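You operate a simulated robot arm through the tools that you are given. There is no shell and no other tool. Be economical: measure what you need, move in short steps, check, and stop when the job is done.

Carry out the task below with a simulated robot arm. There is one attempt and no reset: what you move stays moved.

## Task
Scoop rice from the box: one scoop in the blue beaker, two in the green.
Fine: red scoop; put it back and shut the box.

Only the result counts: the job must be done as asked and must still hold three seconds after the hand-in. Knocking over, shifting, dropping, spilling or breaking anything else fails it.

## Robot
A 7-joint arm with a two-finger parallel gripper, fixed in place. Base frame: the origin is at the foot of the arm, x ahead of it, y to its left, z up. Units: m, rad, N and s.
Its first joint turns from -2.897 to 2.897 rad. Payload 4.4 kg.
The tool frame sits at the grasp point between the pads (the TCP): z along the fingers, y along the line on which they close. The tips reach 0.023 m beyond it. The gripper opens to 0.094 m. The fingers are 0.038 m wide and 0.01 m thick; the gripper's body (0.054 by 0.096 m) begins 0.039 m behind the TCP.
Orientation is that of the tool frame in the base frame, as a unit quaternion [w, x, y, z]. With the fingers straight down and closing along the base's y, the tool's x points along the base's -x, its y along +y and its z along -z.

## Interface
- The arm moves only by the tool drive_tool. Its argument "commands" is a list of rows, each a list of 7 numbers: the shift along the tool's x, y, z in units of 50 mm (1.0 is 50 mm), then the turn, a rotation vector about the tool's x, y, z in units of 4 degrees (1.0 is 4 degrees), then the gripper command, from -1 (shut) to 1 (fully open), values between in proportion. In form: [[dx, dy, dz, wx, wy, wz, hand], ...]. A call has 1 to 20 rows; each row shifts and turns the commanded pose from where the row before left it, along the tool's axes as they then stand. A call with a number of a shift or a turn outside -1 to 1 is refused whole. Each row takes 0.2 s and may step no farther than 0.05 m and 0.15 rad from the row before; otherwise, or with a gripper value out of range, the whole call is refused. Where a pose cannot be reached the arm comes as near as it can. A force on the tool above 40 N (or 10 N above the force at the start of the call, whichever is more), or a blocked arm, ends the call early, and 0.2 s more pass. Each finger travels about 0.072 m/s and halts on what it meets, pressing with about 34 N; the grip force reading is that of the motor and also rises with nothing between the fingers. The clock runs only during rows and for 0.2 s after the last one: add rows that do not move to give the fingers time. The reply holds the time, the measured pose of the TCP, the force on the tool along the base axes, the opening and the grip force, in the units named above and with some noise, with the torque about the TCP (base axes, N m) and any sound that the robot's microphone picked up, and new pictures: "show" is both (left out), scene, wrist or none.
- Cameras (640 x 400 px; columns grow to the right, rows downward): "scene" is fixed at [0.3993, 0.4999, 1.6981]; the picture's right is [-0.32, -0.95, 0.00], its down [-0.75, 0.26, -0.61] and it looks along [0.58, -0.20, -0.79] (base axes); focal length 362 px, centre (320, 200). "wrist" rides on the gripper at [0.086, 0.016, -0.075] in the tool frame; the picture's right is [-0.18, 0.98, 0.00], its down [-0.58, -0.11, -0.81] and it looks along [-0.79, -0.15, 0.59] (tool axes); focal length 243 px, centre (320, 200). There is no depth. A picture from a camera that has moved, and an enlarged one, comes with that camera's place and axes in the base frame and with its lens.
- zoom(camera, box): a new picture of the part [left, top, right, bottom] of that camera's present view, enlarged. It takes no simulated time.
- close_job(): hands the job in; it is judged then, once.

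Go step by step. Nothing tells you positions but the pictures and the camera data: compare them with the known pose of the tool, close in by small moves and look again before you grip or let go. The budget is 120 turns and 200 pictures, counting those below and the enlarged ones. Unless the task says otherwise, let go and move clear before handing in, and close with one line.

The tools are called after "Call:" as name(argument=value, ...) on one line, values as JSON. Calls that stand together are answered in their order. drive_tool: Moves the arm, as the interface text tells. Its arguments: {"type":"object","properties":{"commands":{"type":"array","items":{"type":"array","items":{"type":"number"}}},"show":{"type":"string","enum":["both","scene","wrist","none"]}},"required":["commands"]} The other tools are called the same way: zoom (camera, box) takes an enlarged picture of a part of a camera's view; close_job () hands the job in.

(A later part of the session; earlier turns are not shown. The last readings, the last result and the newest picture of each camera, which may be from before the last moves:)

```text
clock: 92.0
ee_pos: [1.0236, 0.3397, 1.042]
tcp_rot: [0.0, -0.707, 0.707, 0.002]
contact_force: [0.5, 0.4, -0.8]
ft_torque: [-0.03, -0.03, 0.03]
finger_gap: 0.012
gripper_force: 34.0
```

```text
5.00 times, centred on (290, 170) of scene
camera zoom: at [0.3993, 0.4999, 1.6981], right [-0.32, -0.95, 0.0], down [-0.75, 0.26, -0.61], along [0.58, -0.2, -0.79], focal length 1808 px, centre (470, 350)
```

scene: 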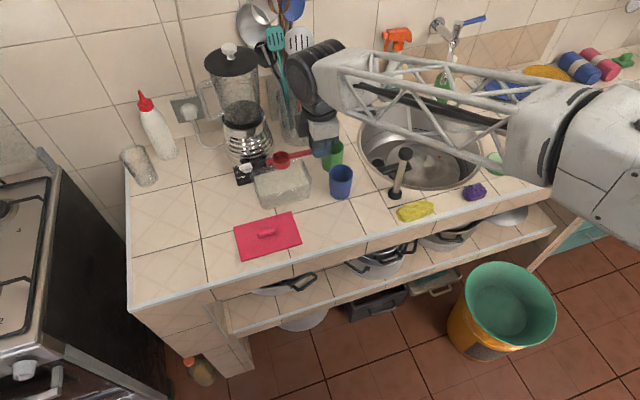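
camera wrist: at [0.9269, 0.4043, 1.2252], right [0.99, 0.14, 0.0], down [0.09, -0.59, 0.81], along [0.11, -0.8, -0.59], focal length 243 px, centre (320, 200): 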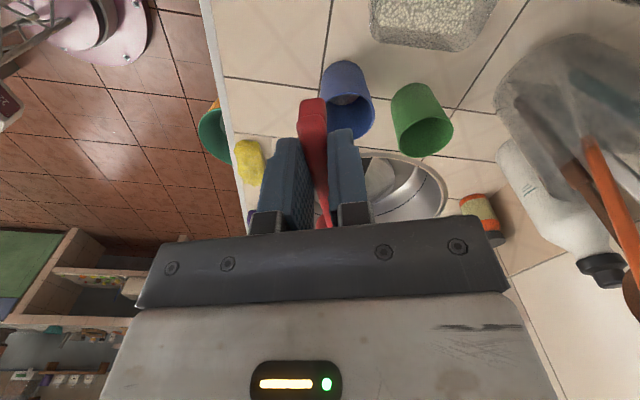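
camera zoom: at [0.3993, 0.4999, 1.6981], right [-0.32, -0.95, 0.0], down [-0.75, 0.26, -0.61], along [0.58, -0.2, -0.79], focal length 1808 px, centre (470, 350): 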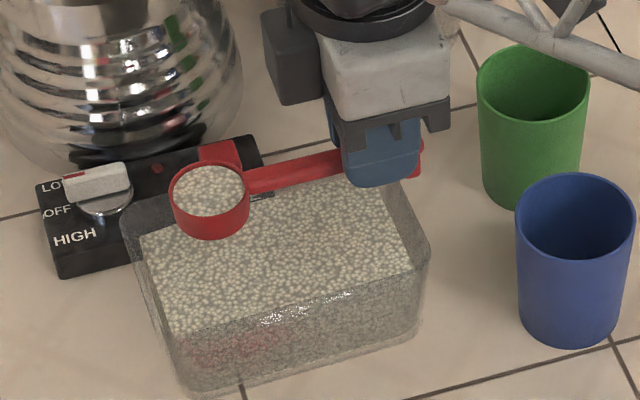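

It's full again. I'll lift, back off, and yaw 180° as before.

Call:
drive_tool(commands=[[-0.033, 0.18, -0.22, 0, 0, 0, -1], [-0.033, 0.18, -0.22, 0, 0, 0, -1], [-0.033, 0.18, -0.22, 0, 0, 0, -1], [-0.033, 0.18, -0.22, 0, 0, 0, -1], [-0.033, 0.18, -0.22, 0, 0, 0, -1], [-0.033, 0.18, -0.22, 0, 0, 0, -1], [-0.033, 0.18, -0.22, 0, 0, 0, -1], [-0.033, 0.18, -0.22, 0, 0, 0, -1], [0, 0, 0, 0, 0, 0.5, -1], [0, 0, 0, 0, 0, 1, -1], [0, 0, 0, 0, 0, 1, -1], [0, 0, 0, 0, 0, 1, -1], [0, 0, 0, 0, 0, 1, -1], [0, 0, 0, 0, 0, 1, -1], [0, 0, 0, 0, 0, 1, -1], [0, 0, 0, 0, 0, 1, -1], [0, 0, 0, 0, 0, 1, -1], [0, 0, 0, 0, 0, 1, -1], [0, 0, 0, 0, 0, 1, -1], [0, 0, 0, 0, 0, 1, -1]], show="none")

Call:
drive_tool(commands=[[0, 0, 0, 0, 0, 1, -1], [0, 0, 0, 0, 0, 1, -1], [0, 0, 0, 0, 0, 1, -1], [0, 0, 0, 0, 0, 1, -1], [0, 0, 0, 0, 0, 1, -1], [0, 0, 0, 0, 0, 1, -1], [0, 0, 0, 0, 0, 1, -1], [0, 0, 0, 0, 0, 1, -1], [0, 0, 0, 0, 0, 1, -1], [0, 0, 0, 0, 0, 1, -1], [0, 0, 0, 0, 0, 1, -1], [0, 0, 0, 0, 0, 1, -1], [0, 0, 0, 0, 0, 1, -1], [0, 0, 0, 0, 0, 1, -1], [0, 0, 0, 0, 0, 1, -1], [0, 0, 0, 0, 0, 1, -1], [0, 0, 0, 0, 0, 1, -1], [0, 0, 0, 0, 0, 1, -1], [0, 0, 0, 0, 0, 1, -1], [0, 0, 0, 0, 0, 1, -1]], show="none")

Call:
drive_tool(commands=[[0, 0, 0, 0, 0, 1, -1], [0, 0, 0, 0, 0, 1, -1], [0, 0, 0, 0, 0, 1, -1], [0, 0, 0, 0, 0, 1, -1], [0, 0, 0, 0, 0, 1, -1], [0, 0, 0, 0, 0, 1, -1], [0, 0, 0, 0, 0, 1, -1], [0, 0, 0, 0, 0, 1, -1], [0, 0, 0, 0, 0, 1, -1], [0, 0, 0, 0, 0, 1, -1], [0, 0, 0, 0, 0, 1, -1], [0, 0, 0, 0, 0, 1, -1], [0, 0, 0, 0, 0, 1, -1], [0, 0, 0, 0, 0, 0.5, -1], [0, 0, 0, 0, 0, 0, -1]], show="none")

Call:
zoom(camera="scene", box=[260, 100, 400, 210])

```text
clock: 96.2
ee_pos: [0.9517, 0.3543, 1.1291]
tcp_rot: [-0.001, -0.375, 0.927, 0.002]
contact_force: [0.8, 0.1, 0.3]
ft_torque: [-0.04, 0.02, 0.0]
finger_gap: 0.0123
gripper_force: 34.1
```

```text
clock: 100.4
ee_pos: [0.9508, 0.3537, 1.129]
tcp_rot: [-0.002, 0.309, 0.951, 0.0]
contact_force: [-0.1, 0.3, -0.5]
ft_torque: [-0.01, 0.03, 0.0]
finger_gap: 0.0121
gripper_force: 34.4
```

```text
clock: 103.6
ee_pos: [0.9511, 0.3535, 1.1288]
tcp_rot: [-0.001, 0.707, 0.707, -0.001]
contact_force: [0.4, 0.3, 0.6]
ft_torque: [0.02, 0.02, 0.02]
finger_gap: 0.0121
gripper_force: 34.0
```

```text
3.64 times, centred on (330, 155) of scene
camera zoom: at [0.3993, 0.4999, 1.6981], right [-0.32, -0.95, 0.0], down [-0.75, 0.26, -0.61], along [0.58, -0.2, -0.79], focal length 1315 px, centre (284, 364)
```

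zoom: 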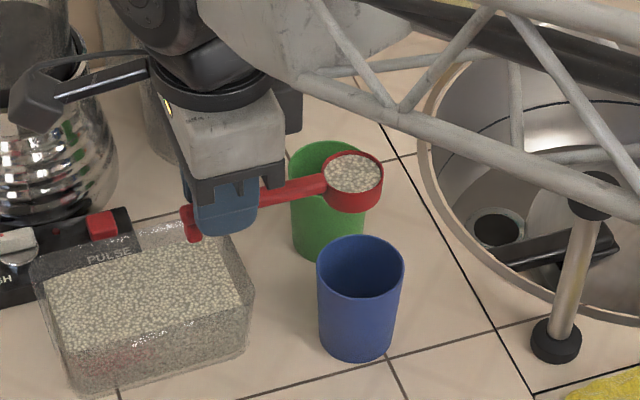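

To keep the camera clear of the blender, I'll yaw another 19° first and then move over the green beaker.

Call:
drive_tool(commands=[[0, 0, 0, 0, 0, -0.95, -1], [0, 0, 0, 0, 0, -0.95, -1], [0, 0, 0, 0, 0, -0.95, -1], [0, 0, 0, 0, 0, -0.95, -1], [0, 0, 0, 0, 0, -0.95, -1], [-0.24, 0.263, 0, 0, 0, 0, -1], [-0.24, 0.263, 0, 0, 0, 0, -1], [-0.24, 0.263, 0, 0, 0, 0, -1], [-0.24, 0.263, 0, 0, 0, 0, -1], [-0.24, 0.263, 0, 0, 0, 0, -1], [-0.24, 0.263, 0, 0, 0, 0, -1], [0, 0, 0.25, 0, 0, 0, -1], [0, 0, 0.25, 0, 0, 0, -1], [0, 0, 0.25, 0, 0, 0, -1], [0, 0, 0, 0, 0, 0, -1]], show="both")

Call:
zoom(camera="scene", box=[280, 100, 400, 200])

```text
clock: 106.8
ee_pos: [1.0504, 0.3107, 1.0909]
tcp_rot: [-0.001, 0.581, 0.814, 0.0]
contact_force: [0.6, -0.5, -0.6]
ft_torque: [0.02, 0.03, 0.01]
finger_gap: 0.0122
gripper_force: 34.0
camera wrist: at [1.0368, 0.3983, 1.1661], right [0.99, 0.15, 0.0], down [0.09, -0.59, 0.81], along [0.12, -0.8, -0.59], focal length 243 px, centre (320, 200)
```

scene: 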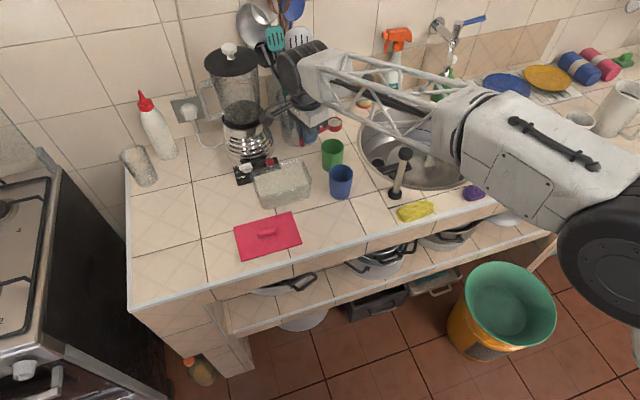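
wrist: 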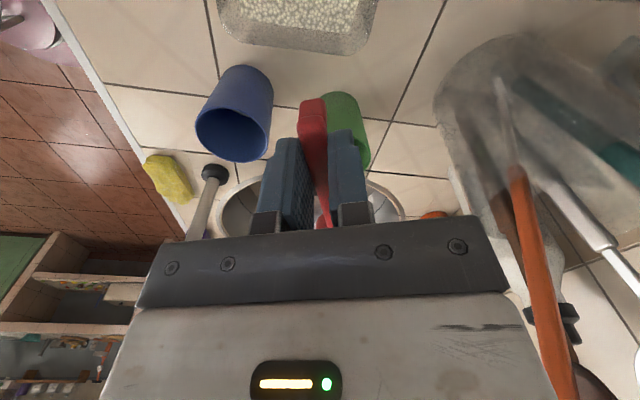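

```text
4.00 times, centred on (340, 150) of scene
camera zoom: at [0.3993, 0.4999, 1.6981], right [-0.32, -0.95, 0.0], down [-0.75, 0.26, -0.61], along [0.58, -0.2, -0.79], focal length 1446 px, centre (240, 400)
```

zoom: 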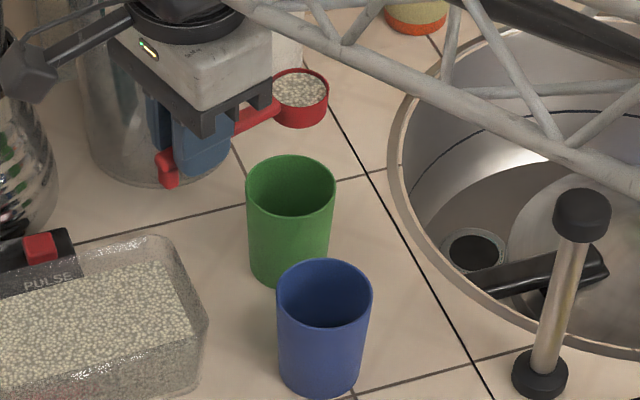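

The bowl is over the green beaker. I'll lower it a little and start rolling, checking reach as I go.

Call:
drive_tool(commands=[[0.03, -0.04, 0.25, 0, 0, 0, -1], [0.03, -0.04, 0.25, 0, 0, 0, -1], [0, 0, 0, -1, 0, 0, -1], [0, 0, 0, -1, 0, 0, -1], [0, 0, 0, -1, 0, 0, -1], [0, 0, 0, -1, 0, 0, -1], [0, 0, 0, -1, 0, 0, -1], [0, 0, 0, 0, 0, 0, -1]], show="none")

Call:
zoom(camera="scene", box=[280, 100, 400, 200])

```text
clock: 108.6
ee_pos: [1.0442, 0.3132, 1.066]
tcp_rot: [0.1, 0.572, 0.802, 0.142]
contact_force: [-0.1, 1.0, 0.3]
ft_torque: [0.08, 0.03, 0.01]
finger_gap: 0.0119
gripper_force: 34.4
```

```text
4.00 times, centred on (340, 150) of scene
camera zoom: at [0.3993, 0.4999, 1.6981], right [-0.32, -0.95, 0.0], down [-0.75, 0.26, -0.61], along [0.58, -0.2, -0.79], focal length 1446 px, centre (240, 400)
```

zoom: 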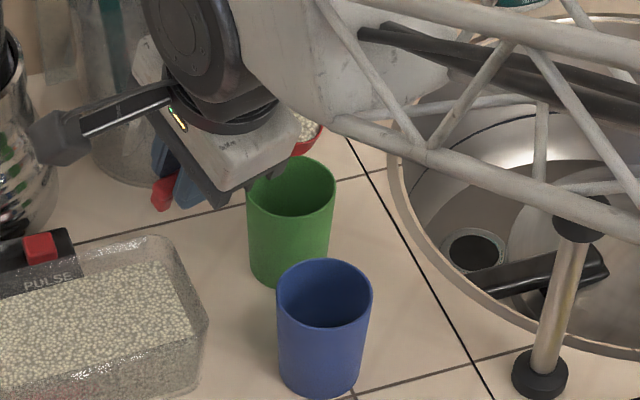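

Call:
drive_tool(commands=[[0, 0, 0, -1, 0, 0, -1], [0, 0, 0, -1, 0, 0, -1], [0, 0, 0, 0, 0, 0, -1]], show="none")

Call:
drive_tool(commands=[[0, 0, 0, -1, 0, 0, -1], [0, 0, 0, -1, 0, 0, -1], [0, 0, 0, 0, 0, 0, -1]], show="none")

Call:
drive_tool(commands=[[0, 0, 0, -1, 0, 0, -1], [0, 0, 0, -1, 0, 0, -1], [0, 0, 0, 0, 0, 0, -1]], show="none")

Call:
zoom(camera="scene", box=[280, 100, 400, 200])

```text
clock: 109.4
ee_pos: [1.0447, 0.313, 1.067]
tcp_rot: [0.14, 0.564, 0.79, 0.197]
contact_force: [0.6, -0.4, -1.0]
ft_torque: [0.01, 0.0, -0.03]
finger_gap: 0.0121
gripper_force: 34.0
```

```text
clock: 110.2
ee_pos: [1.0441, 0.3126, 1.0657]
tcp_rot: [0.179, 0.553, 0.775, 0.251]
contact_force: [0.2, -0.6, 0.1]
ft_torque: [0.01, 0.02, 0.0]
finger_gap: 0.0123
gripper_force: 34.1
```

```text
clock: 111.0
ee_pos: [1.0447, 0.3123, 1.0654]
tcp_rot: [0.217, 0.539, 0.755, 0.305]
contact_force: [0.2, 0.6, -0.3]
ft_torque: [0.02, 0.02, -0.04]
finger_gap: 0.0122
gripper_force: 33.8
```

```text
4.00 times, centred on (340, 150) of scene
camera zoom: at [0.3993, 0.4999, 1.6981], right [-0.32, -0.95, 0.0], down [-0.75, 0.26, -0.61], along [0.58, -0.2, -0.79], focal length 1446 px, centre (240, 400)
```

zoom: 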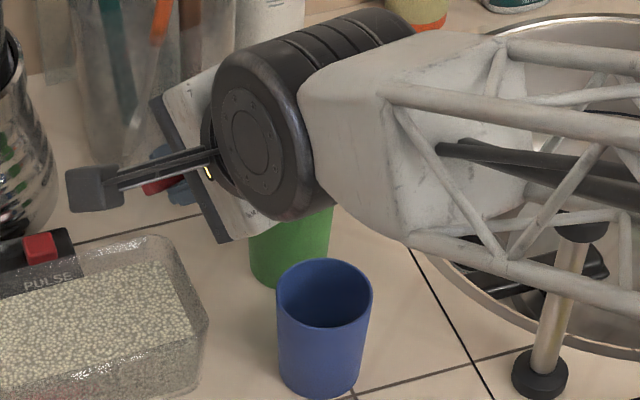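

Call:
drive_tool(commands=[[0, 0, 0, -1, 0, 0, -1], [0, 0, 0, -1, 0, 0, -1], [0, 0, 0, 0, 0, 0, -1]], show="none")

Call:
drive_tool(commands=[[0, 0, 0, -1, 0, 0, -1], [0, 0, 0, -1, 0, 0, -1], [0, 0, 0, 0, 0, 0, -1]], show="none")

Call:
zoom(camera="scene", box=[280, 100, 400, 200])

```text
clock: 111.8
ee_pos: [1.0439, 0.3129, 1.0655]
tcp_rot: [0.253, 0.523, 0.732, 0.357]
contact_force: [1.0, -0.9, -0.7]
ft_torque: [0.03, -0.02, -0.02]
finger_gap: 0.012
gripper_force: 33.8
```

```text
clock: 112.6
ee_pos: [1.0435, 0.313, 1.0654]
tcp_rot: [0.289, 0.504, 0.705, 0.407]
contact_force: [0.1, 0.4, -0.2]
ft_torque: [0.01, 0.04, -0.01]
finger_gap: 0.0118
gripper_force: 34.3
```

```text
4.00 times, centred on (340, 150) of scene
camera zoom: at [0.3993, 0.4999, 1.6981], right [-0.32, -0.95, 0.0], down [-0.75, 0.26, -0.61], along [0.58, -0.2, -0.79], focal length 1446 px, centre (240, 400)
```

zoom: 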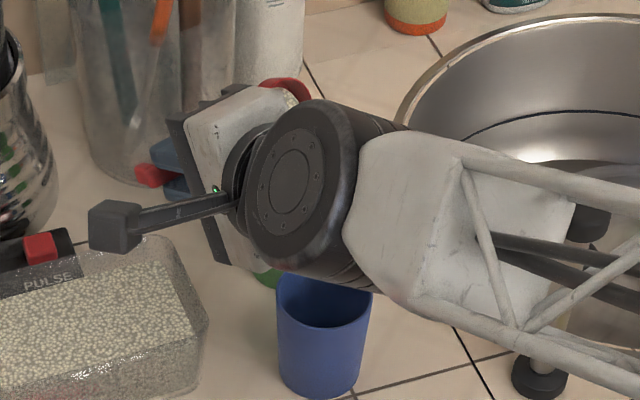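

Call:
drive_tool(commands=[[0, 0, 0, -1, 0, 0, -1], [0, 0, 0, -1, 0, 0, -1], [0, 0, 0, 0, 0, 0, -1]], show="none")

Call:
drive_tool(commands=[[0, 0, 0, -1, 0, 0, -1], [0, 0, 0, -1, 0, 0, -1], [0, 0, 0, 0, 0, 0, -1]], show="none")

Call:
zoom(camera="scene", box=[280, 100, 400, 200])

```text
clock: 113.4
ee_pos: [1.044, 0.3132, 1.0659]
tcp_rot: [0.324, 0.482, 0.675, 0.455]
contact_force: [0.9, 0.8, -0.2]
ft_torque: [0.05, -0.01, 0.0]
finger_gap: 0.0121
gripper_force: 34.0
```

```text
clock: 114.2
ee_pos: [1.0431, 0.3138, 1.0665]
tcp_rot: [0.341, 0.467, 0.657, 0.484]
contact_force: [-1.5, 0.0, -0.4]
ft_torque: [0.02, 0.02, 0.02]
finger_gap: 0.0118
gripper_force: 34.1
out of reach, approached as far as the arm can: row 2
```

```text
4.00 times, centred on (340, 150) of scene
camera zoom: at [0.3993, 0.4999, 1.6981], right [-0.32, -0.95, 0.0], down [-0.75, 0.26, -0.61], along [0.58, -0.2, -0.79], focal length 1446 px, centre (240, 400)
```

zoom: 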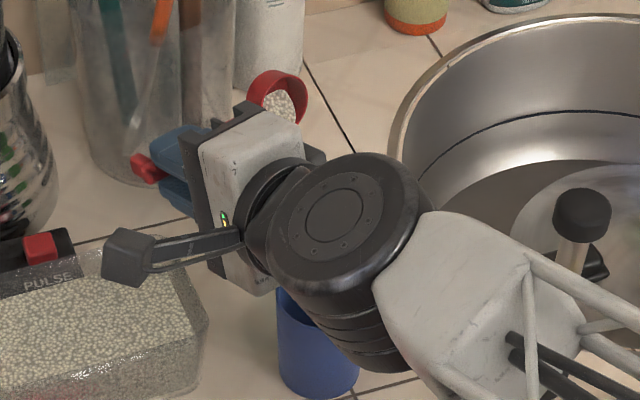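

Call:
zoom(camera="scene", box=[325, 110, 365, 150])

Call:
zoom(camera="wrist", box=[100, 60, 420, 240])

```text
10.00 times, centred on (345, 130) of scene
camera zoom: at [0.3993, 0.4999, 1.6981], right [-0.32, -0.95, 0.0], down [-0.75, 0.26, -0.61], along [0.58, -0.2, -0.79], focal length 3616 px, centre (70, 900)
```

zoom: 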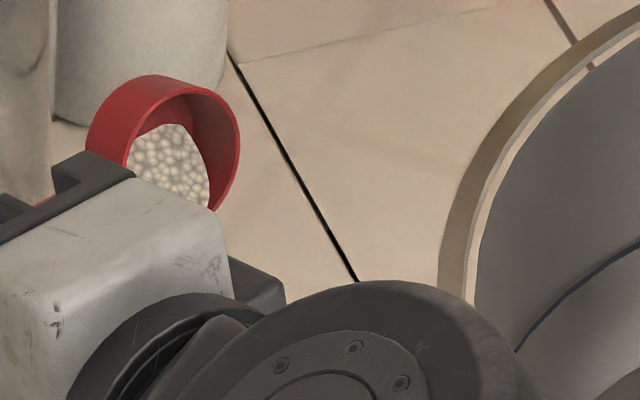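

```text
2.00 times, centred on (260, 150) of wrist
camera zoom: at [0.9528, 0.3736, 1.1044], right [0.34, -0.08, 0.94], down [-0.56, -0.82, 0.13], along [0.75, -0.57, -0.32], focal length 485 px, centre (440, 300)
```

zoom: 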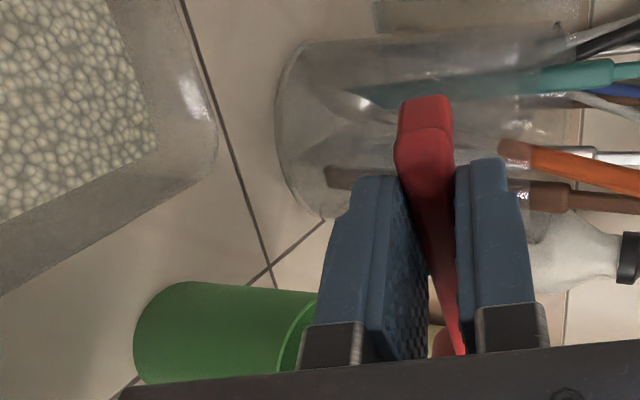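

Rice remains, and the lip is still over the green beaker. I'll roll further.

Call:
drive_tool(commands=[[0, 0, 0, -1, 0, 0, -1], [0, 0, 0, -1, 0, 0, -1], [0, 0, 0, -1, 0, 0, -1], [0, 0, 0, 0, 0, 0, -1]], show="none")

Call:
zoom(camera="scene", box=[280, 100, 400, 200])

```text
clock: 115.2
ee_pos: [1.0436, 0.3173, 1.064]
tcp_rot: [0.34, 0.454, 0.652, 0.503]
contact_force: [-0.1, 0.0, -0.5]
ft_torque: [0.02, 0.0, -0.03]
finger_gap: 0.0119
gripper_force: 33.7
out of reach, approached as far as the arm can: row 1, 2, 3
```

```text
4.00 times, centred on (340, 150) of scene
camera zoom: at [0.3993, 0.4999, 1.6981], right [-0.32, -0.95, 0.0], down [-0.75, 0.26, -0.61], along [0.58, -0.2, -0.79], focal length 1446 px, centre (240, 400)
```

zoom: 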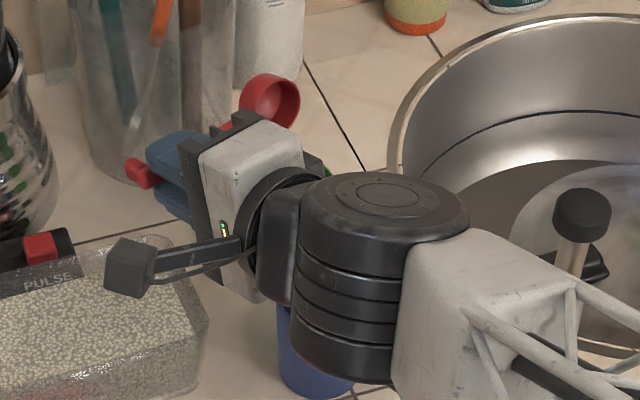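

Call:
zoom(camera="scene", box=[320, 110, 370, 160])

Call:
zoom(camera="scene", box=[330, 160, 400, 220])

```text
8.00 times, centred on (345, 135) of scene
camera zoom: at [0.3993, 0.4999, 1.6981], right [-0.32, -0.95, 0.0], down [-0.75, 0.26, -0.61], along [0.58, -0.2, -0.79], focal length 2892 px, centre (120, 720)
```

zoom: 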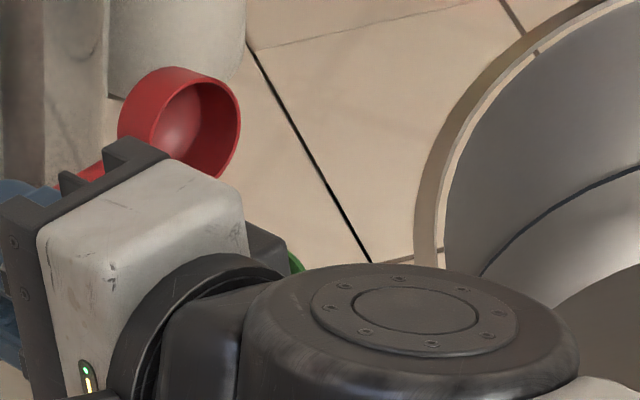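

```text
6.67 times, centred on (365, 190) of scene
camera zoom: at [0.3993, 0.4999, 1.6981], right [-0.32, -0.95, 0.0], down [-0.75, 0.26, -0.61], along [0.58, -0.2, -0.79], focal length 2410 px, centre (20, 267)
```

zoom: 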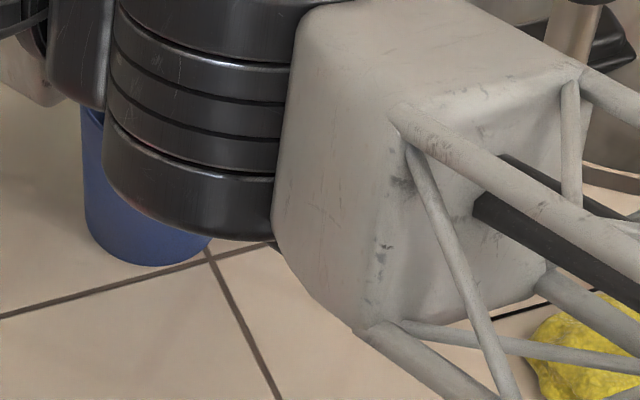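

The scoop is empty. I'll raise first to keep the wrist clear of the blue beaker, then roll back.

Call:
drive_tool(commands=[[0, 0.39, -0.1, 0, 0, 0, -1], [0, 0.39, -0.1, 0, 0, 0, -1], [0, 0, 0, 1, 0, 0, -1], [0, 0, 0, 1, 0, 0, -1], [0, 0, 0, 1, 0, 0, -1], [0, 0, 0, 1, 0, 0, -1], [0, 0, 0, 1, 0, 0, -1], [0, 0, 0, 1, 0, 0, -1], [0, 0, 0, 1, 0, 0, -1], [0, 0, 0, 1, 0, 0, -1]], show="none")

Call:
zoom(camera="scene", box=[280, 100, 400, 200])

```text
clock: 117.4
ee_pos: [1.0509, 0.3213, 1.1176]
tcp_rot: [0.216, 0.516, 0.756, 0.339]
contact_force: [0.4, 0.2, -1.4]
ft_torque: [0.03, 0.02, -0.03]
finger_gap: 0.0118
gripper_force: 33.8
out of reach, approached as far as the arm can: row 7, 8
```

```text
4.00 times, centred on (340, 150) of scene
camera zoom: at [0.3993, 0.4999, 1.6981], right [-0.32, -0.95, 0.0], down [-0.75, 0.26, -0.61], along [0.58, -0.2, -0.79], focal length 1446 px, centre (240, 400)
```

zoom: 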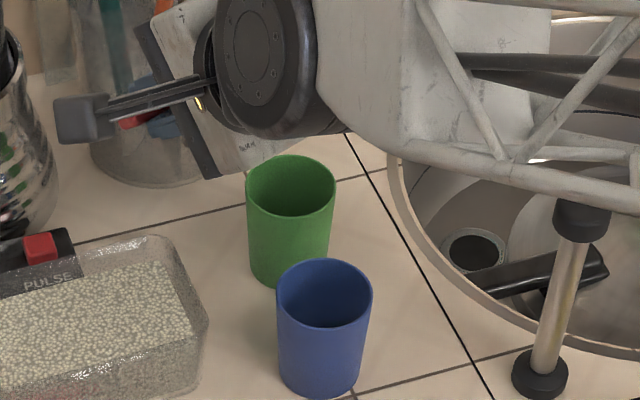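

Call:
drive_tool(commands=[[0, 0, 0, 1, 0, 0, -1], [0, 0, 0, 1, 0, 0, -1], [0, 0, 0, 1, 0, 0, -1], [0, 0, 0, 1, 0, 0, -1], [0, 0, 0, 1, 0, 0, -1], [0, 0, 0, 1, 0, 0, -1], [0, 0, 0, 1, 0, 0, -1], [0, 0, 0, 1, 0, 0, -1], [0, 0, 0, 1, 0, 0, -1], [0, 0, 0, 1, 0, 0, -1], [0, 0, 0, 1, 0, 0, -1], [0, 0, 0, 0.85, 0, 0, -1], [0.2, -0.51, -0.15, 0, 0, 0, -1], [0.2, -0.51, -0.15, 0, 0, 0, -1], [0.2, -0.51, -0.15, 0, 0, 0, -1], [0.2, -0.51, -0.15, 0, 0, 0, -1], [0, 0, 0, 0, 0, 0, -1]], show="both")

Call:
zoom(camera="wrist", box=[300, 40, 480, 170])

Call:
zoom(camera="scene", box=[260, 100, 400, 220])

```text
clock: 121.0
ee_pos: [0.9415, 0.3212, 1.1493]
tcp_rot: [-0.009, 0.56, 0.829, 0.006]
contact_force: [-1.1, -0.4, -0.9]
ft_torque: [0.02, 0.03, 0.03]
finger_gap: 0.0119
gripper_force: 33.9
camera wrist: at [0.9247, 0.4056, 1.2262], right [0.98, 0.2, 0.0], down [0.12, -0.6, 0.79], along [0.15, -0.78, -0.61], focal length 243 px, centre (320, 200)
```

scene: 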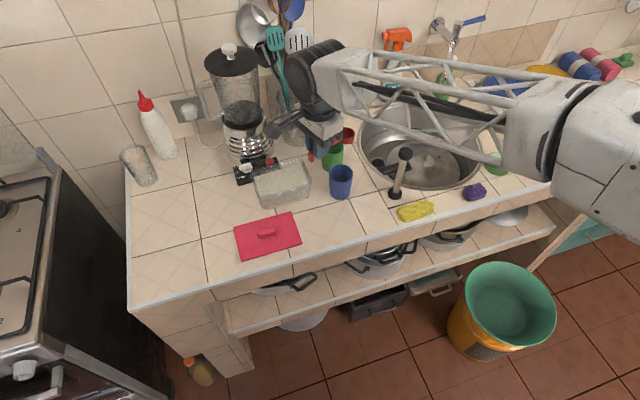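
wrist: 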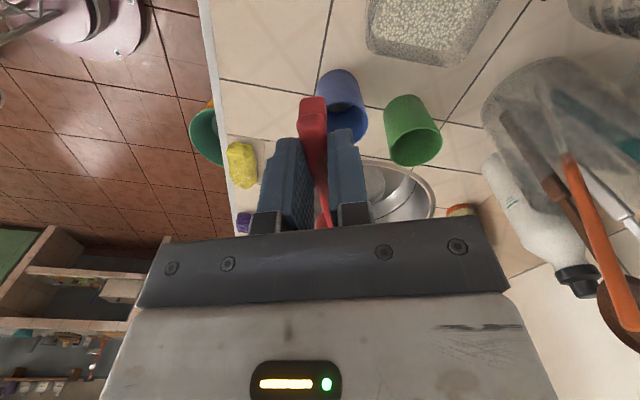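

```text
3.08 times, centred on (390, 105) of wrist
camera zoom: at [0.9247, 0.4056, 1.2262], right [0.98, 0.2, 0.0], down [0.12, -0.6, 0.79], along [0.15, -0.78, -0.61], focal length 746 px, centre (105, 492)
```

zoom: 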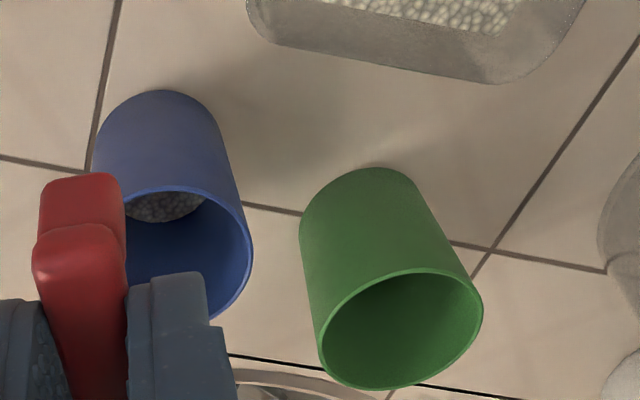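

```text
3.33 times, centred on (330, 160) of scene
camera zoom: at [0.3993, 0.4999, 1.6981], right [-0.32, -0.95, 0.0], down [-0.75, 0.26, -0.61], along [0.58, -0.2, -0.79], focal length 1205 px, centre (287, 333)
```

zoom: 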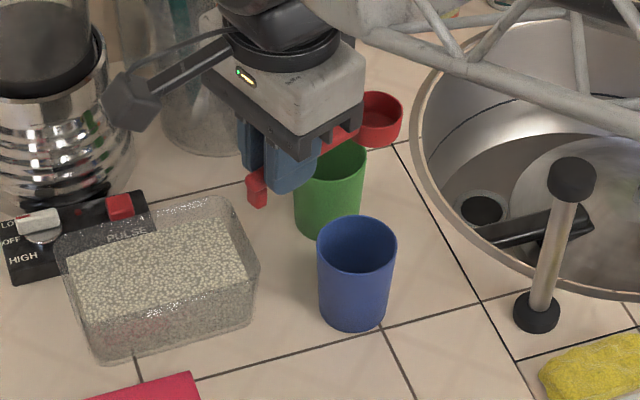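

The scoop is empty and both beakers are undisturbed. I'll yaw back for the third scoop and check inside the green beaker with the wrist camera on the way.

Call:
drive_tool(commands=[[0, 0, 0, 0, 0, -1, -1], [0, 0, 0, 0, 0, -1, -1], [0, 0, 0, 0, 0, -1, -1], [0, 0, 0, 0, 0, -1, -1], [0, 0, 0, 0, 0, -1, -1], [0, 0, 0, 0, 0, -1, -1], [0, 0, 0, 0, 0, -1, -1], [0, 0, 0, 0, 0, -1, -1], [0, 0, 0, 0, 0, -1, -1], [0, 0, 0, 0, 0, -1, -1], [0, 0, 0, 0, 0, -1, -1], [0, 0, 0, 0, 0, -1, -1], [0, 0, 0, 0, 0, -1, -1], [0, 0, 0, 0, 0, -1, -1], [0, 0, 0, 0, 0, -1, -1], [0, 0, 0, 0, 0, -1, -1], [0, 0, 0, 0, 0, -1, -1], [0, 0, 0, 0, 0, -1, -1], [0, 0, 0, 0, 0, -1, -1], [0, 0, 0, 0, 0, -1, -1]], show="none")

Call:
drive_tool(commands=[[0, 0, 0, 0, 0, -1, -1], [0, 0, 0, 0, 0, -1, -1], [0, 0, 0, 0, 0, -1, -1], [0, 0, 0, 0, 0, -1, -1], [0, 0, 0, 0, 0, -1, -1], [0, 0, 0, 0, 0, -1, -1], [0, 0, 0, 0, 0, -1, -1], [0, 0, 0, 0, 0, -1, -1], [0, 0, 0, 0, 0, -1, -1], [0, 0, 0, 0, 0, -1, -1], [0, 0, 0, 0, 0, -1, -1], [0, 0, 0, 0, 0, -1, -1], [0, 0, 0, 0, 0, -1, -1], [0, 0, 0, 0, 0, -1, -1], [0, 0, 0, 0, 0, -1, -1], [0, 0, 0, 0, 0, -1, -1], [0, 0, 0, 0, 0, -1, -1], [0, 0, 0, 0, 0, -1, -1], [0, 0, 0, 0, 0, -1, -1], [0, 0, 0, 0, 0, -0.5, -1]], show="wrist")

Call:
zoom(camera="scene", box=[260, 100, 400, 220])

```text
clock: 125.2
ee_pos: [0.9407, 0.3206, 1.1501]
tcp_rot: [-0.003, -0.104, 0.995, 0.011]
contact_force: [-0.6, -0.8, -0.1]
ft_torque: [0.0, 0.01, 0.01]
finger_gap: 0.012
gripper_force: 34.3
```

```text
clock: 129.4
ee_pos: [0.9409, 0.3194, 1.1481]
tcp_rot: [0.004, -0.707, 0.708, 0.01]
contact_force: [0.1, 0.3, -0.5]
ft_torque: [0.0, 0.02, 0.02]
finger_gap: 0.012
gripper_force: 34.8
camera wrist: at [0.9255, 0.2322, 1.2221], right [-0.98, 0.19, 0.01], down [0.12, 0.56, 0.82], along [0.15, 0.8, -0.58], focal length 243 px, centre (320, 200)
```

wrist: 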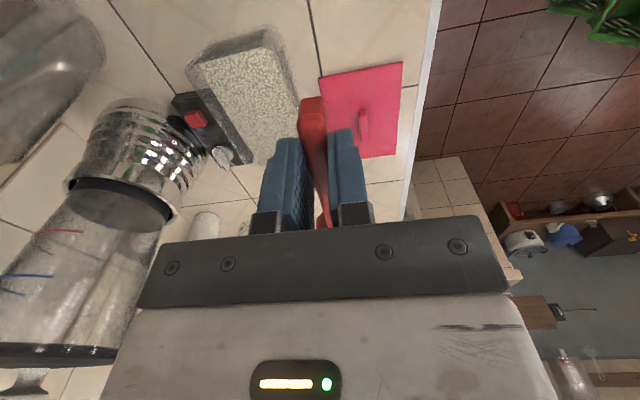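

```text
3.33 times, centred on (330, 160) of scene
camera zoom: at [0.3993, 0.4999, 1.6981], right [-0.32, -0.95, 0.0], down [-0.75, 0.26, -0.61], along [0.58, -0.2, -0.79], focal length 1205 px, centre (287, 333)
```

zoom: 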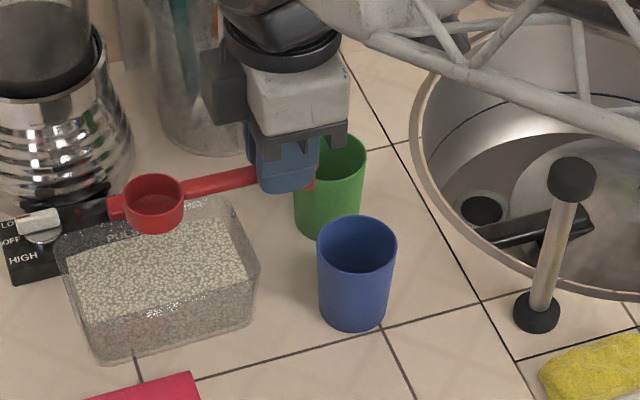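

Call:
drive_tool(commands=[[-0.016, -0.33, 0.198, 0.12, 0.29, 0, -1], [-0.016, -0.33, 0.198, 0, 0, 0, -1], [-0.016, -0.33, 0.198, 0, 0, 0, -1], [-0.016, -0.33, 0.198, 0, 0, 0, -1], [-0.016, -0.33, 0.198, 0, 0, 0, -1], [0, 0, 0, 0, 1, 0, -1], [0, 0, 0, 0, 1, 0, -1], [0, 0, 0, 0, 1, 0, -1], [0, 0, 0, 0, 1, 0, -1], [0, 0, 0, 0, 1, 0, -1], [0, 0, 0, 0, 1, 0, -1], [0, 0, 0, 0, 1, 0, -1], [0, 0, 0, 0, 1, 0, -1], [0, 0, 0, 0, 1, 0, -1], [0, 0, 0, 0, 1, 0, -1], [0, 0, 0, 0, 1, 0, -1], [0, 0, 0, 0, 1, 0, -1], [0, 0, 0, 0, 0, 0, -1]], show="wrist")

Call:
zoom(camera="wrist", box=[180, 0, 450, 170])

Call:
zoom(camera="scene", box=[220, 80, 380, 220])

```text
clock: 133.2
ee_pos: [1.024, 0.3249, 1.0997]
tcp_rot: [-0.289, -0.645, 0.647, -0.287]
contact_force: [0.5, 0.0, -0.5]
ft_torque: [0.02, 0.03, -0.03]
finger_gap: 0.0123
gripper_force: 34.1
camera wrist: at [1.0078, 0.3218, 1.214], right [-0.98, 0.13, -0.14], down [0.11, 0.99, 0.11], along [0.15, 0.09, -0.98], focal length 243 px, centre (320, 200)
```

wrist: 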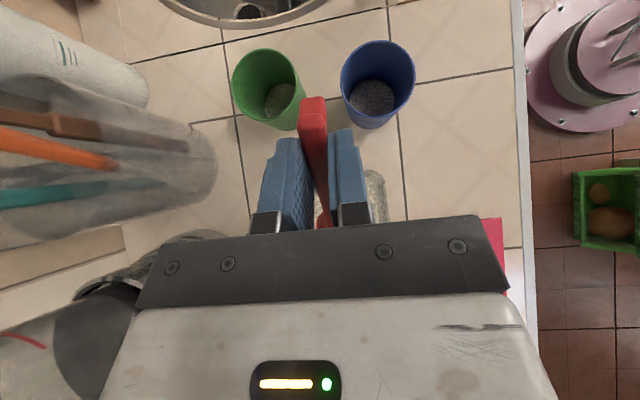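

```text
2.35 times, centred on (315, 85) of wrist
camera zoom: at [1.0078, 0.3218, 1.214], right [-0.98, 0.13, -0.14], down [0.11, 0.99, 0.11], along [0.15, 0.09, -0.98], focal length 571 px, centre (332, 471)
```

zoom: 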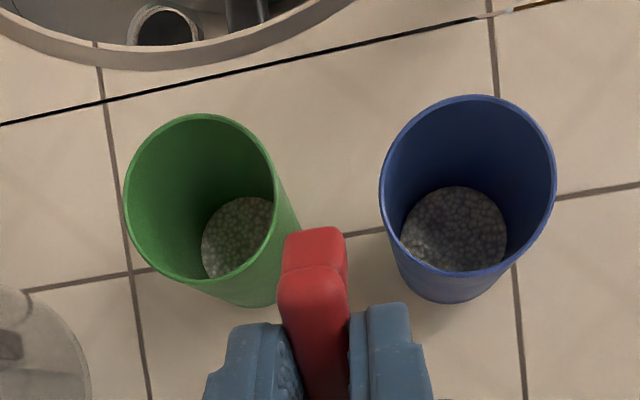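

```text
2.86 times, centred on (300, 150) of scene
camera zoom: at [0.3993, 0.4999, 1.6981], right [-0.32, -0.95, 0.0], down [-0.75, 0.26, -0.61], along [0.58, -0.2, -0.79], focal length 1033 px, centre (377, 343)
```

zoom: 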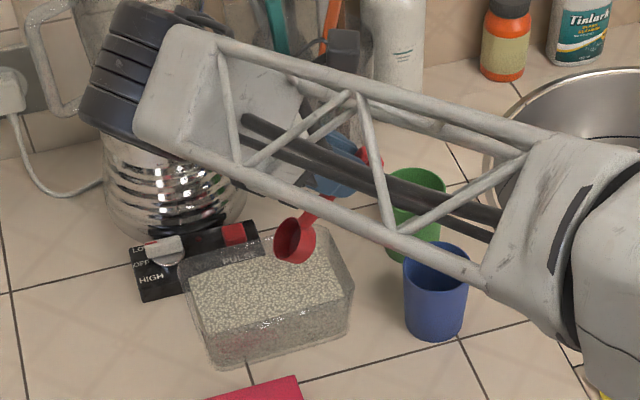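

Both beakers hold rice with no spills visible. Now the third scoop, slightly deeper than before.

Call:
drive_tool(commands=[[-0.205, 0, 0.185, 0, 0, 0, -1], [-0.205, 0, 0.185, 0, 0, 0, -1], [-0.205, 0, 0.185, 0, 0, 0, -1], [-0.205, 0, 0.185, 0, 0, 0, -1], [-0.205, 0, 0.185, 0, 0, 0, -1], [-0.205, 0, 0.185, 0, 0, 0, -1], [-0.134, 0, -0.148, 0, 0, 0, -1], [-0.134, 0, -0.148, 0, 0, 0, -1], [-0.134, 0, -0.148, 0, 0, 0, -1], [-0.134, 0, -0.148, 0, 0, 0, -1]], show="none")

Call:
drive_tool(commands=[[0.05, 0, -0.04, 0, -1, 0, -1], [0.03, 0, -0.04, 0, -1, 0, -1], [0.06, 0, 0.05, 0, -1, 0, -1], [0.055, 0, 0.047, 0, -1, 0, -1], [0.06, 0, 0.028, 0, -1, 0, -1], [0.053, 0, 0.024, 0, -1, 0, -1], [0.04, 0, 0.037, 0, -1, 0, -1], [0.035, 0, 0.038, 0, -1, 0, -1], [0.036, 0, 0.014, 0, -1, 0, -1], [0.03, 0, 0.014, 0, -1, 0, -1], [0.021, 0, 0.011, 0, -1, 0, -1], [0.015, 0, 0.013, 0, -1, 0, -1], [0, 0, 0, 0, 0, 0, -1], [0, 0, -0.2, 0, 0, 0, -1], [0, 0, -0.2, 0, 0, 0, -1]], show="none")

Call:
zoom(camera="scene", box=[240, 130, 340, 210])

```text
clock: 135.4
ee_pos: [1.024, 0.3644, 1.0175]
tcp_rot: [-0.288, -0.645, 0.647, -0.288]
contact_force: [-0.1, 0.6, -1.1]
ft_torque: [-0.02, -0.03, -0.01]
finger_gap: 0.0119
gripper_force: 34.1
```

```text
clock: 138.6
ee_pos: [1.0238, 0.3399, 1.0407]
tcp_rot: [0.001, -0.707, 0.707, 0.001]
contact_force: [0.9, -0.4, -1.0]
ft_torque: [-0.03, 0.0, -0.01]
finger_gap: 0.012
gripper_force: 33.6
```

```text
5.00 times, centred on (290, 170) of scene
camera zoom: at [0.3993, 0.4999, 1.6981], right [-0.32, -0.95, 0.0], down [-0.75, 0.26, -0.61], along [0.58, -0.2, -0.79], focal length 1808 px, centre (470, 350)
```

zoom: 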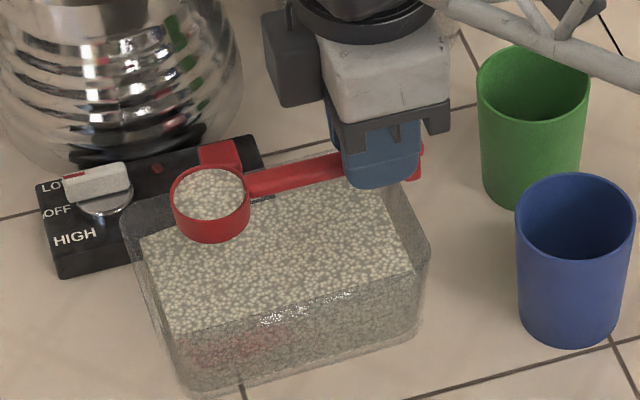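

The scoop is full a third time. I'll repeat the carry and the turn.

Call:
drive_tool(commands=[[-0.033, 0.18, -0.22, 0, 0, 0, -1], [-0.033, 0.18, -0.22, 0, 0, 0, -1], [-0.033, 0.18, -0.22, 0, 0, 0, -1], [-0.033, 0.18, -0.22, 0, 0, 0, -1], [-0.033, 0.18, -0.22, 0, 0, 0, -1], [-0.033, 0.18, -0.22, 0, 0, 0, -1], [-0.033, 0.18, -0.22, 0, 0, 0, -1], [-0.033, 0.18, -0.22, 0, 0, 0, -1], [0, 0, 0, 0, 0, 0.5, -1], [0, 0, 0, 0, 0, 1, -1], [0, 0, 0, 0, 0, 1, -1], [0, 0, 0, 0, 0, 1, -1], [0, 0, 0, 0, 0, 1, -1], [0, 0, 0, 0, 0, 1, -1], [0, 0, 0, 0, 0, 1, -1], [0, 0, 0, 0, 0, 1, -1], [0, 0, 0, 0, 0, 1, -1], [0, 0, 0, 0, 0, 1, -1], [0, 0, 0, 0, 0, 1, -1], [0, 0, 0, 0, 0, 1, -1]], show="none")

Call:
drive_tool(commands=[[0, 0, 0, 0, 0, 1, -1], [0, 0, 0, 0, 0, 1, -1], [0, 0, 0, 0, 0, 1, -1], [0, 0, 0, 0, 0, 1, -1], [0, 0, 0, 0, 0, 1, -1], [0, 0, 0, 0, 0, 1, -1], [0, 0, 0, 0, 0, 1, -1], [0, 0, 0, 0, 0, 1, -1], [0, 0, 0, 0, 0, 1, -1], [0, 0, 0, 0, 0, 1, -1], [0, 0, 0, 0, 0, 1, -1], [0, 0, 0, 0, 0, 1, -1], [0, 0, 0, 0, 0, 1, -1], [0, 0, 0, 0, 0, 1, -1], [0, 0, 0, 0, 0, 1, -1], [0, 0, 0, 0, 0, 1, -1], [0, 0, 0, 0, 0, 1, -1], [0, 0, 0, 0, 0, 1, -1], [0, 0, 0, 0, 0, 1, -1], [0, 0, 0, 0, 0, 1, -1]], show="none")

Call:
drive_tool(commands=[[0, 0, 0, 0, 0, 1, -1], [0, 0, 0, 0, 0, 1, -1], [0, 0, 0, 0, 0, 1, -1], [0, 0, 0, 0, 0, 1, -1], [0, 0, 0, 0, 0, 1, -1], [0, 0, 0, 0, 0, 1, -1], [0, 0, 0, 0, 0, 1, -1], [0, 0, 0, 0, 0, 1, -1], [0, 0, 0, 0, 0, 0.75, -1], [0, 0, 0, 0, 0, 0, -1]], show="none")

Call:
zoom(camera="scene", box=[260, 100, 400, 210])

```text
clock: 142.8
ee_pos: [0.951, 0.3534, 1.1265]
tcp_rot: [0.001, -0.373, 0.928, 0.0]
contact_force: [-0.1, -0.1, 0.3]
ft_torque: [-0.03, 0.01, 0.0]
finger_gap: 0.0121
gripper_force: 34.2
```

```text
clock: 147.0
ee_pos: [0.9503, 0.3534, 1.1268]
tcp_rot: [0.0, 0.311, 0.95, 0.001]
contact_force: [-0.6, 0.3, -0.7]
ft_torque: [0.02, 0.04, 0.02]
finger_gap: 0.0118
gripper_force: 34.2
```

```text
clock: 149.2
ee_pos: [0.952, 0.353, 1.1272]
tcp_rot: [0.0, 0.582, 0.813, 0.0]
contact_force: [0.0, 0.8, -0.5]
ft_torque: [-0.01, 0.02, -0.01]
finger_gap: 0.0122
gripper_force: 34.3
```

```text
3.64 times, centred on (330, 155) of scene
camera zoom: at [0.3993, 0.4999, 1.6981], right [-0.32, -0.95, 0.0], down [-0.75, 0.26, -0.61], along [0.58, -0.2, -0.79], focal length 1315 px, centre (284, 364)
```

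zoom: 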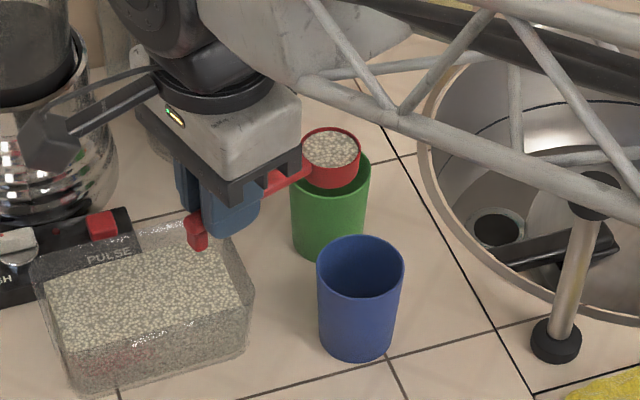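

I'll move over the green beaker to the same pose as last time.

Call:
drive_tool(commands=[[-0.226, 0.247, 0, 0, 0, 0, -1], [-0.226, 0.247, 0, 0, 0, 0, -1], [-0.226, 0.247, 0, 0, 0, 0, -1], [-0.226, 0.247, 0, 0, 0, 0, -1], [-0.226, 0.247, 0, 0, 0, 0, -1], [-0.226, 0.247, 0, 0, 0, 0, -1], [0, 0, 0.246, 0, 0, 0, -1], [0, 0, 0.246, 0, 0, 0, -1], [0, 0, 0.246, 0, 0, 0, -1], [0, 0, 0.246, 0, 0, 0, -1], [0, 0, 0.246, 0, 0, 0, -1], [0, 0, 0, 0, 0, 0, -1]], show="none")

Call:
zoom(camera="scene", box=[280, 100, 400, 200])

```text
clock: 151.8
ee_pos: [1.0444, 0.3137, 1.0648]
tcp_rot: [0.0, 0.582, 0.813, 0.0]
contact_force: [0.9, 0.4, 0.1]
ft_torque: [0.0, 0.02, -0.02]
finger_gap: 0.012
gripper_force: 34.3
```

```text
4.00 times, centred on (340, 150) of scene
camera zoom: at [0.3993, 0.4999, 1.6981], right [-0.32, -0.95, 0.0], down [-0.75, 0.26, -0.61], along [0.58, -0.2, -0.79], focal length 1446 px, centre (240, 400)
```

zoom: 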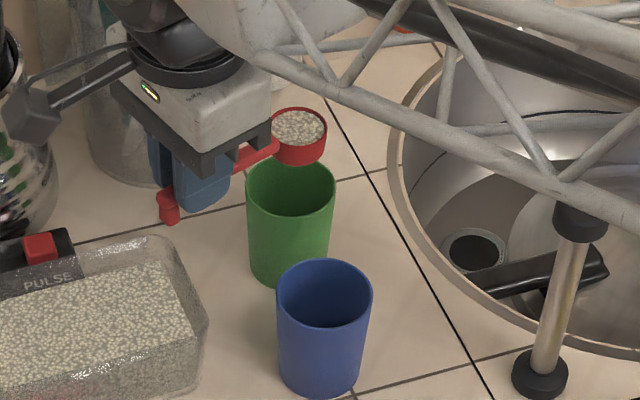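

The pose matches last time. I'll pour with the same roll in stages.

Call:
drive_tool(commands=[[0, 0, 0, -1, 0, 0, -1], [0, 0, 0, -1, 0, 0, -1], [0, 0, 0, -1, 0, 0, -1], [0, 0, 0, -1, 0, 0, -1], [0, 0, 0, -1, 0, 0, -1], [0, 0, 0, -1, 0, 0, -1], [0, 0, 0, -1, 0, 0, -1], [0, 0, 0, -1, 0, 0, -1], [0, 0, 0, -1, 0, 0, -1], [0, 0, 0, 0, 0, 0, -1]], show="none")

Call:
drive_tool(commands=[[0, 0, 0, -1, 0, 0, -1], [0, 0, 0, -1, 0, 0, -1], [0, 0, 0, -1, 0, 0, -1], [0, 0, 0, -1, 0, 0, -1], [0, 0, 0, -1, 0, 0, -1], [0, 0, 0, -1, 0, 0, -1], [0, 0, 0, -1, 0, 0, -1], [0, 0, 0, -1, 0, 0, -1], [0, 0, 0, 0, 0, 0, -1]], show="none")

Call:
drive_tool(commands=[[0, 0, 0, -1, 0, 0, -1], [0, 0, 0, -1, 0, 0, -1], [0, 0, 0, -1, 0, 0, -1], [0, 0, 0, 0, 0, 0, -1]], show="none")

Call:
zoom(camera="scene", box=[280, 100, 400, 200])

```text
clock: 154.0
ee_pos: [1.0437, 0.3134, 1.0648]
tcp_rot: [0.181, 0.552, 0.773, 0.253]
contact_force: [-0.2, -0.2, 0.4]
ft_torque: [0.06, -0.02, 0.01]
finger_gap: 0.0121
gripper_force: 34.0
```

```text
clock: 156.0
ee_pos: [1.0435, 0.3125, 1.0658]
tcp_rot: [0.325, 0.482, 0.674, 0.455]
contact_force: [0.6, 0.6, -0.9]
ft_torque: [0.0, 0.03, -0.01]
finger_gap: 0.0117
gripper_force: 34.3
```

```text
clock: 157.0
ee_pos: [1.0419, 0.3172, 1.0644]
tcp_rot: [0.341, 0.465, 0.656, 0.488]
contact_force: [0.5, -0.1, -0.4]
ft_torque: [0.03, 0.0, -0.02]
finger_gap: 0.0116
gripper_force: 34.2
out of reach, approached as far as the arm can: row 2, 3
```

```text
4.00 times, centred on (340, 150) of scene
camera zoom: at [0.3993, 0.4999, 1.6981], right [-0.32, -0.95, 0.0], down [-0.75, 0.26, -0.61], along [0.58, -0.2, -0.79], focal length 1446 px, centre (240, 400)
```

zoom: 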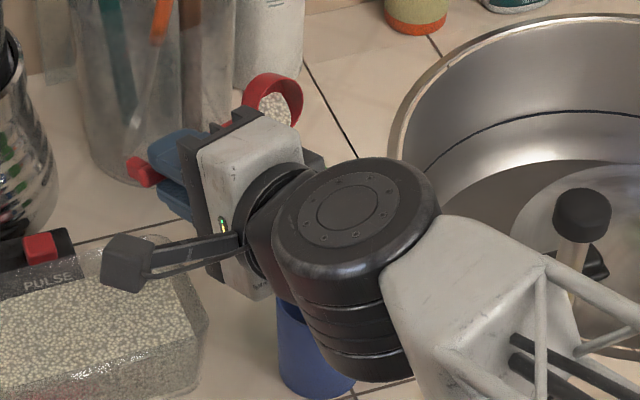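

Some rice is still in the bowl, so I'll roll a little further, as I did last time.

Call:
drive_tool(commands=[[0, 0, 0, -1, 0, 0, -1], [0, 0, 0, -1, 0, 0, -1], [0, 0, 0, 0, 0, 0, -1]], show="none")

Call:
zoom(camera="scene", box=[320, 110, 370, 160])

```text
clock: 157.8
ee_pos: [1.0412, 0.319, 1.064]
tcp_rot: [0.34, 0.455, 0.654, 0.501]
contact_force: [-0.4, 0.1, -0.7]
ft_torque: [0.01, 0.07, -0.02]
finger_gap: 0.0119
gripper_force: 34.5
out of reach, approached as far as the arm can: row 1, 2
```

```text
8.00 times, centred on (345, 135) of scene
camera zoom: at [0.3993, 0.4999, 1.6981], right [-0.32, -0.95, 0.0], down [-0.75, 0.26, -0.61], along [0.58, -0.2, -0.79], focal length 2892 px, centre (120, 720)
```

zoom: 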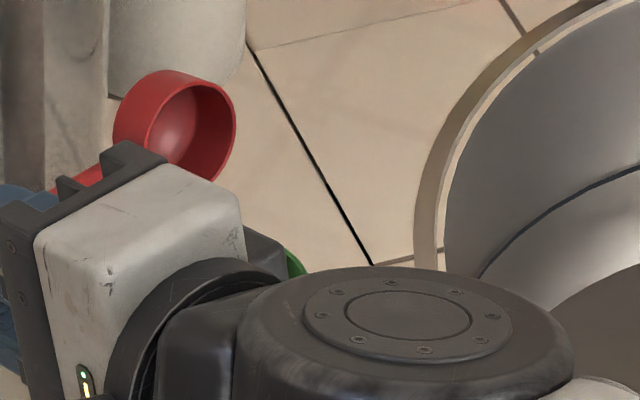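

It's empty. I'll raise and roll back exactly as before.

Call:
drive_tool(commands=[[0, 0.39, -0.1, 0, 0, 0, -1], [0, 0.39, -0.1, 0, 0, 0, -1], [0, 0, 0, 1, 0, 0, -1], [0, 0, 0, 1, 0, 0, -1], [0, 0, 0, 1, 0, 0, -1], [0, 0, 0, 1, 0, 0, -1], [0, 0, 0, 1, 0, 0, -1], [0, 0, 0, 1, 0, 0, -1], [0, 0, 0, 1, 0, 0, -1], [0, 0, 0, 1, 0, 0, -1]], show="none")

Call:
drive_tool(commands=[[0, 0, 0, 1, 0, 0, -1], [0, 0, 0, 1, 0, 0, -1], [0, 0, 0, 1, 0, 0, -1], [0, 0, 0, 1, 0, 0, -1], [0, 0, 0, 1, 0, 0, -1], [0, 0, 0, 1, 0, 0, -1], [0, 0, 0, 1, 0, 0, -1], [0, 0, 0, 1, 0, 0, -1], [0, 0, 0, 1, 0, 0, -1], [0, 0, 0, 1, 0, 0, -1], [0, 0, 0, 1, 0, 0, -1], [0, 0, 0, 0.85, 0, 0, -1], [0.2, -0.51, -0.15, 0, 0, 0, -1], [0.2, -0.51, -0.15, 0, 0, 0, -1], [0.2, -0.51, -0.15, 0, 0, 0, -1], [0.2, -0.51, -0.15, 0, 0, 0, -1], [0, 0, 0, 0, 0, 0, -1]], show="both")

Call:
zoom(camera="scene", box=[260, 100, 400, 220])

```text
clock: 160.0
ee_pos: [1.0568, 0.3266, 1.1267]
tcp_rot: [0.229, 0.51, 0.747, 0.36]
contact_force: [0.0, -0.2, 0.8]
ft_torque: [-0.04, 0.02, -0.01]
finger_gap: 0.0118
gripper_force: 34.2
out of reach, approached as far as the arm can: row 6, 7, 8, 9
```

```text
clock: 163.6
ee_pos: [0.944, 0.3216, 1.1522]
tcp_rot: [0.005, 0.559, 0.829, 0.029]
contact_force: [0.3, 0.5, -0.9]
ft_torque: [0.01, -0.01, -0.01]
finger_gap: 0.0117
gripper_force: 33.8
camera wrist: at [0.924, 0.406, 1.231], right [0.98, 0.2, 0.05], down [0.08, -0.61, 0.78], along [0.18, -0.76, -0.62], focal length 243 px, centre (320, 200)
```

scene: 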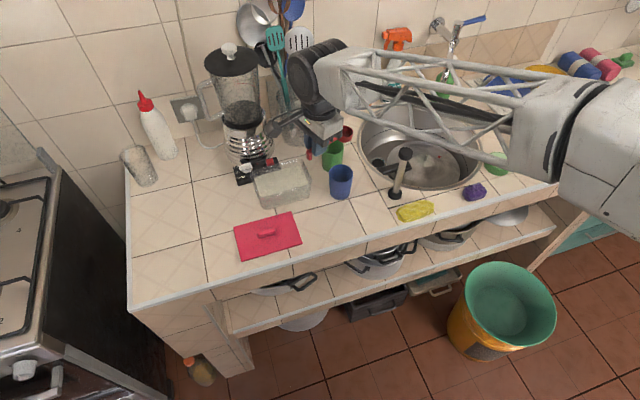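
wrist: 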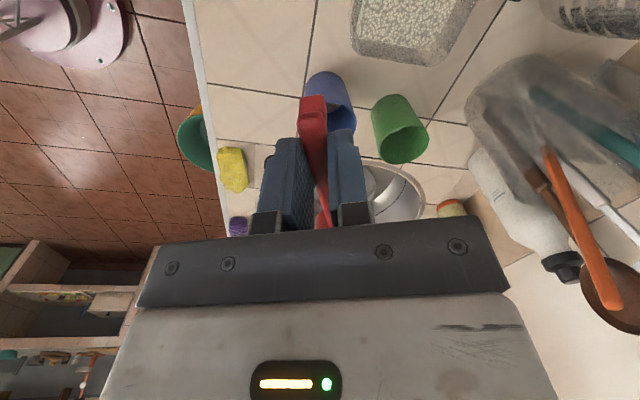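

```text
3.33 times, centred on (330, 160) of scene
camera zoom: at [0.3993, 0.4999, 1.6981], right [-0.32, -0.95, 0.0], down [-0.75, 0.26, -0.61], along [0.58, -0.2, -0.79], focal length 1205 px, centre (287, 333)
```

zoom: 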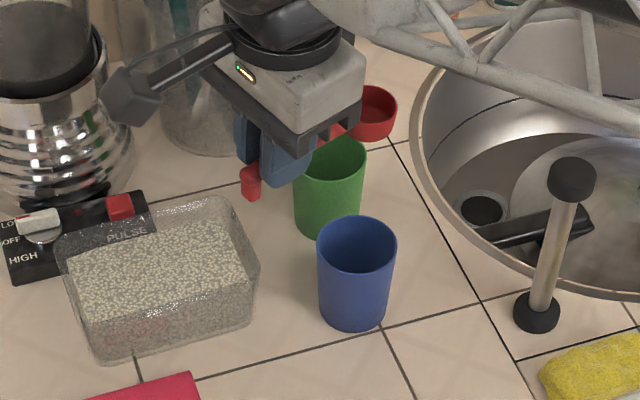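

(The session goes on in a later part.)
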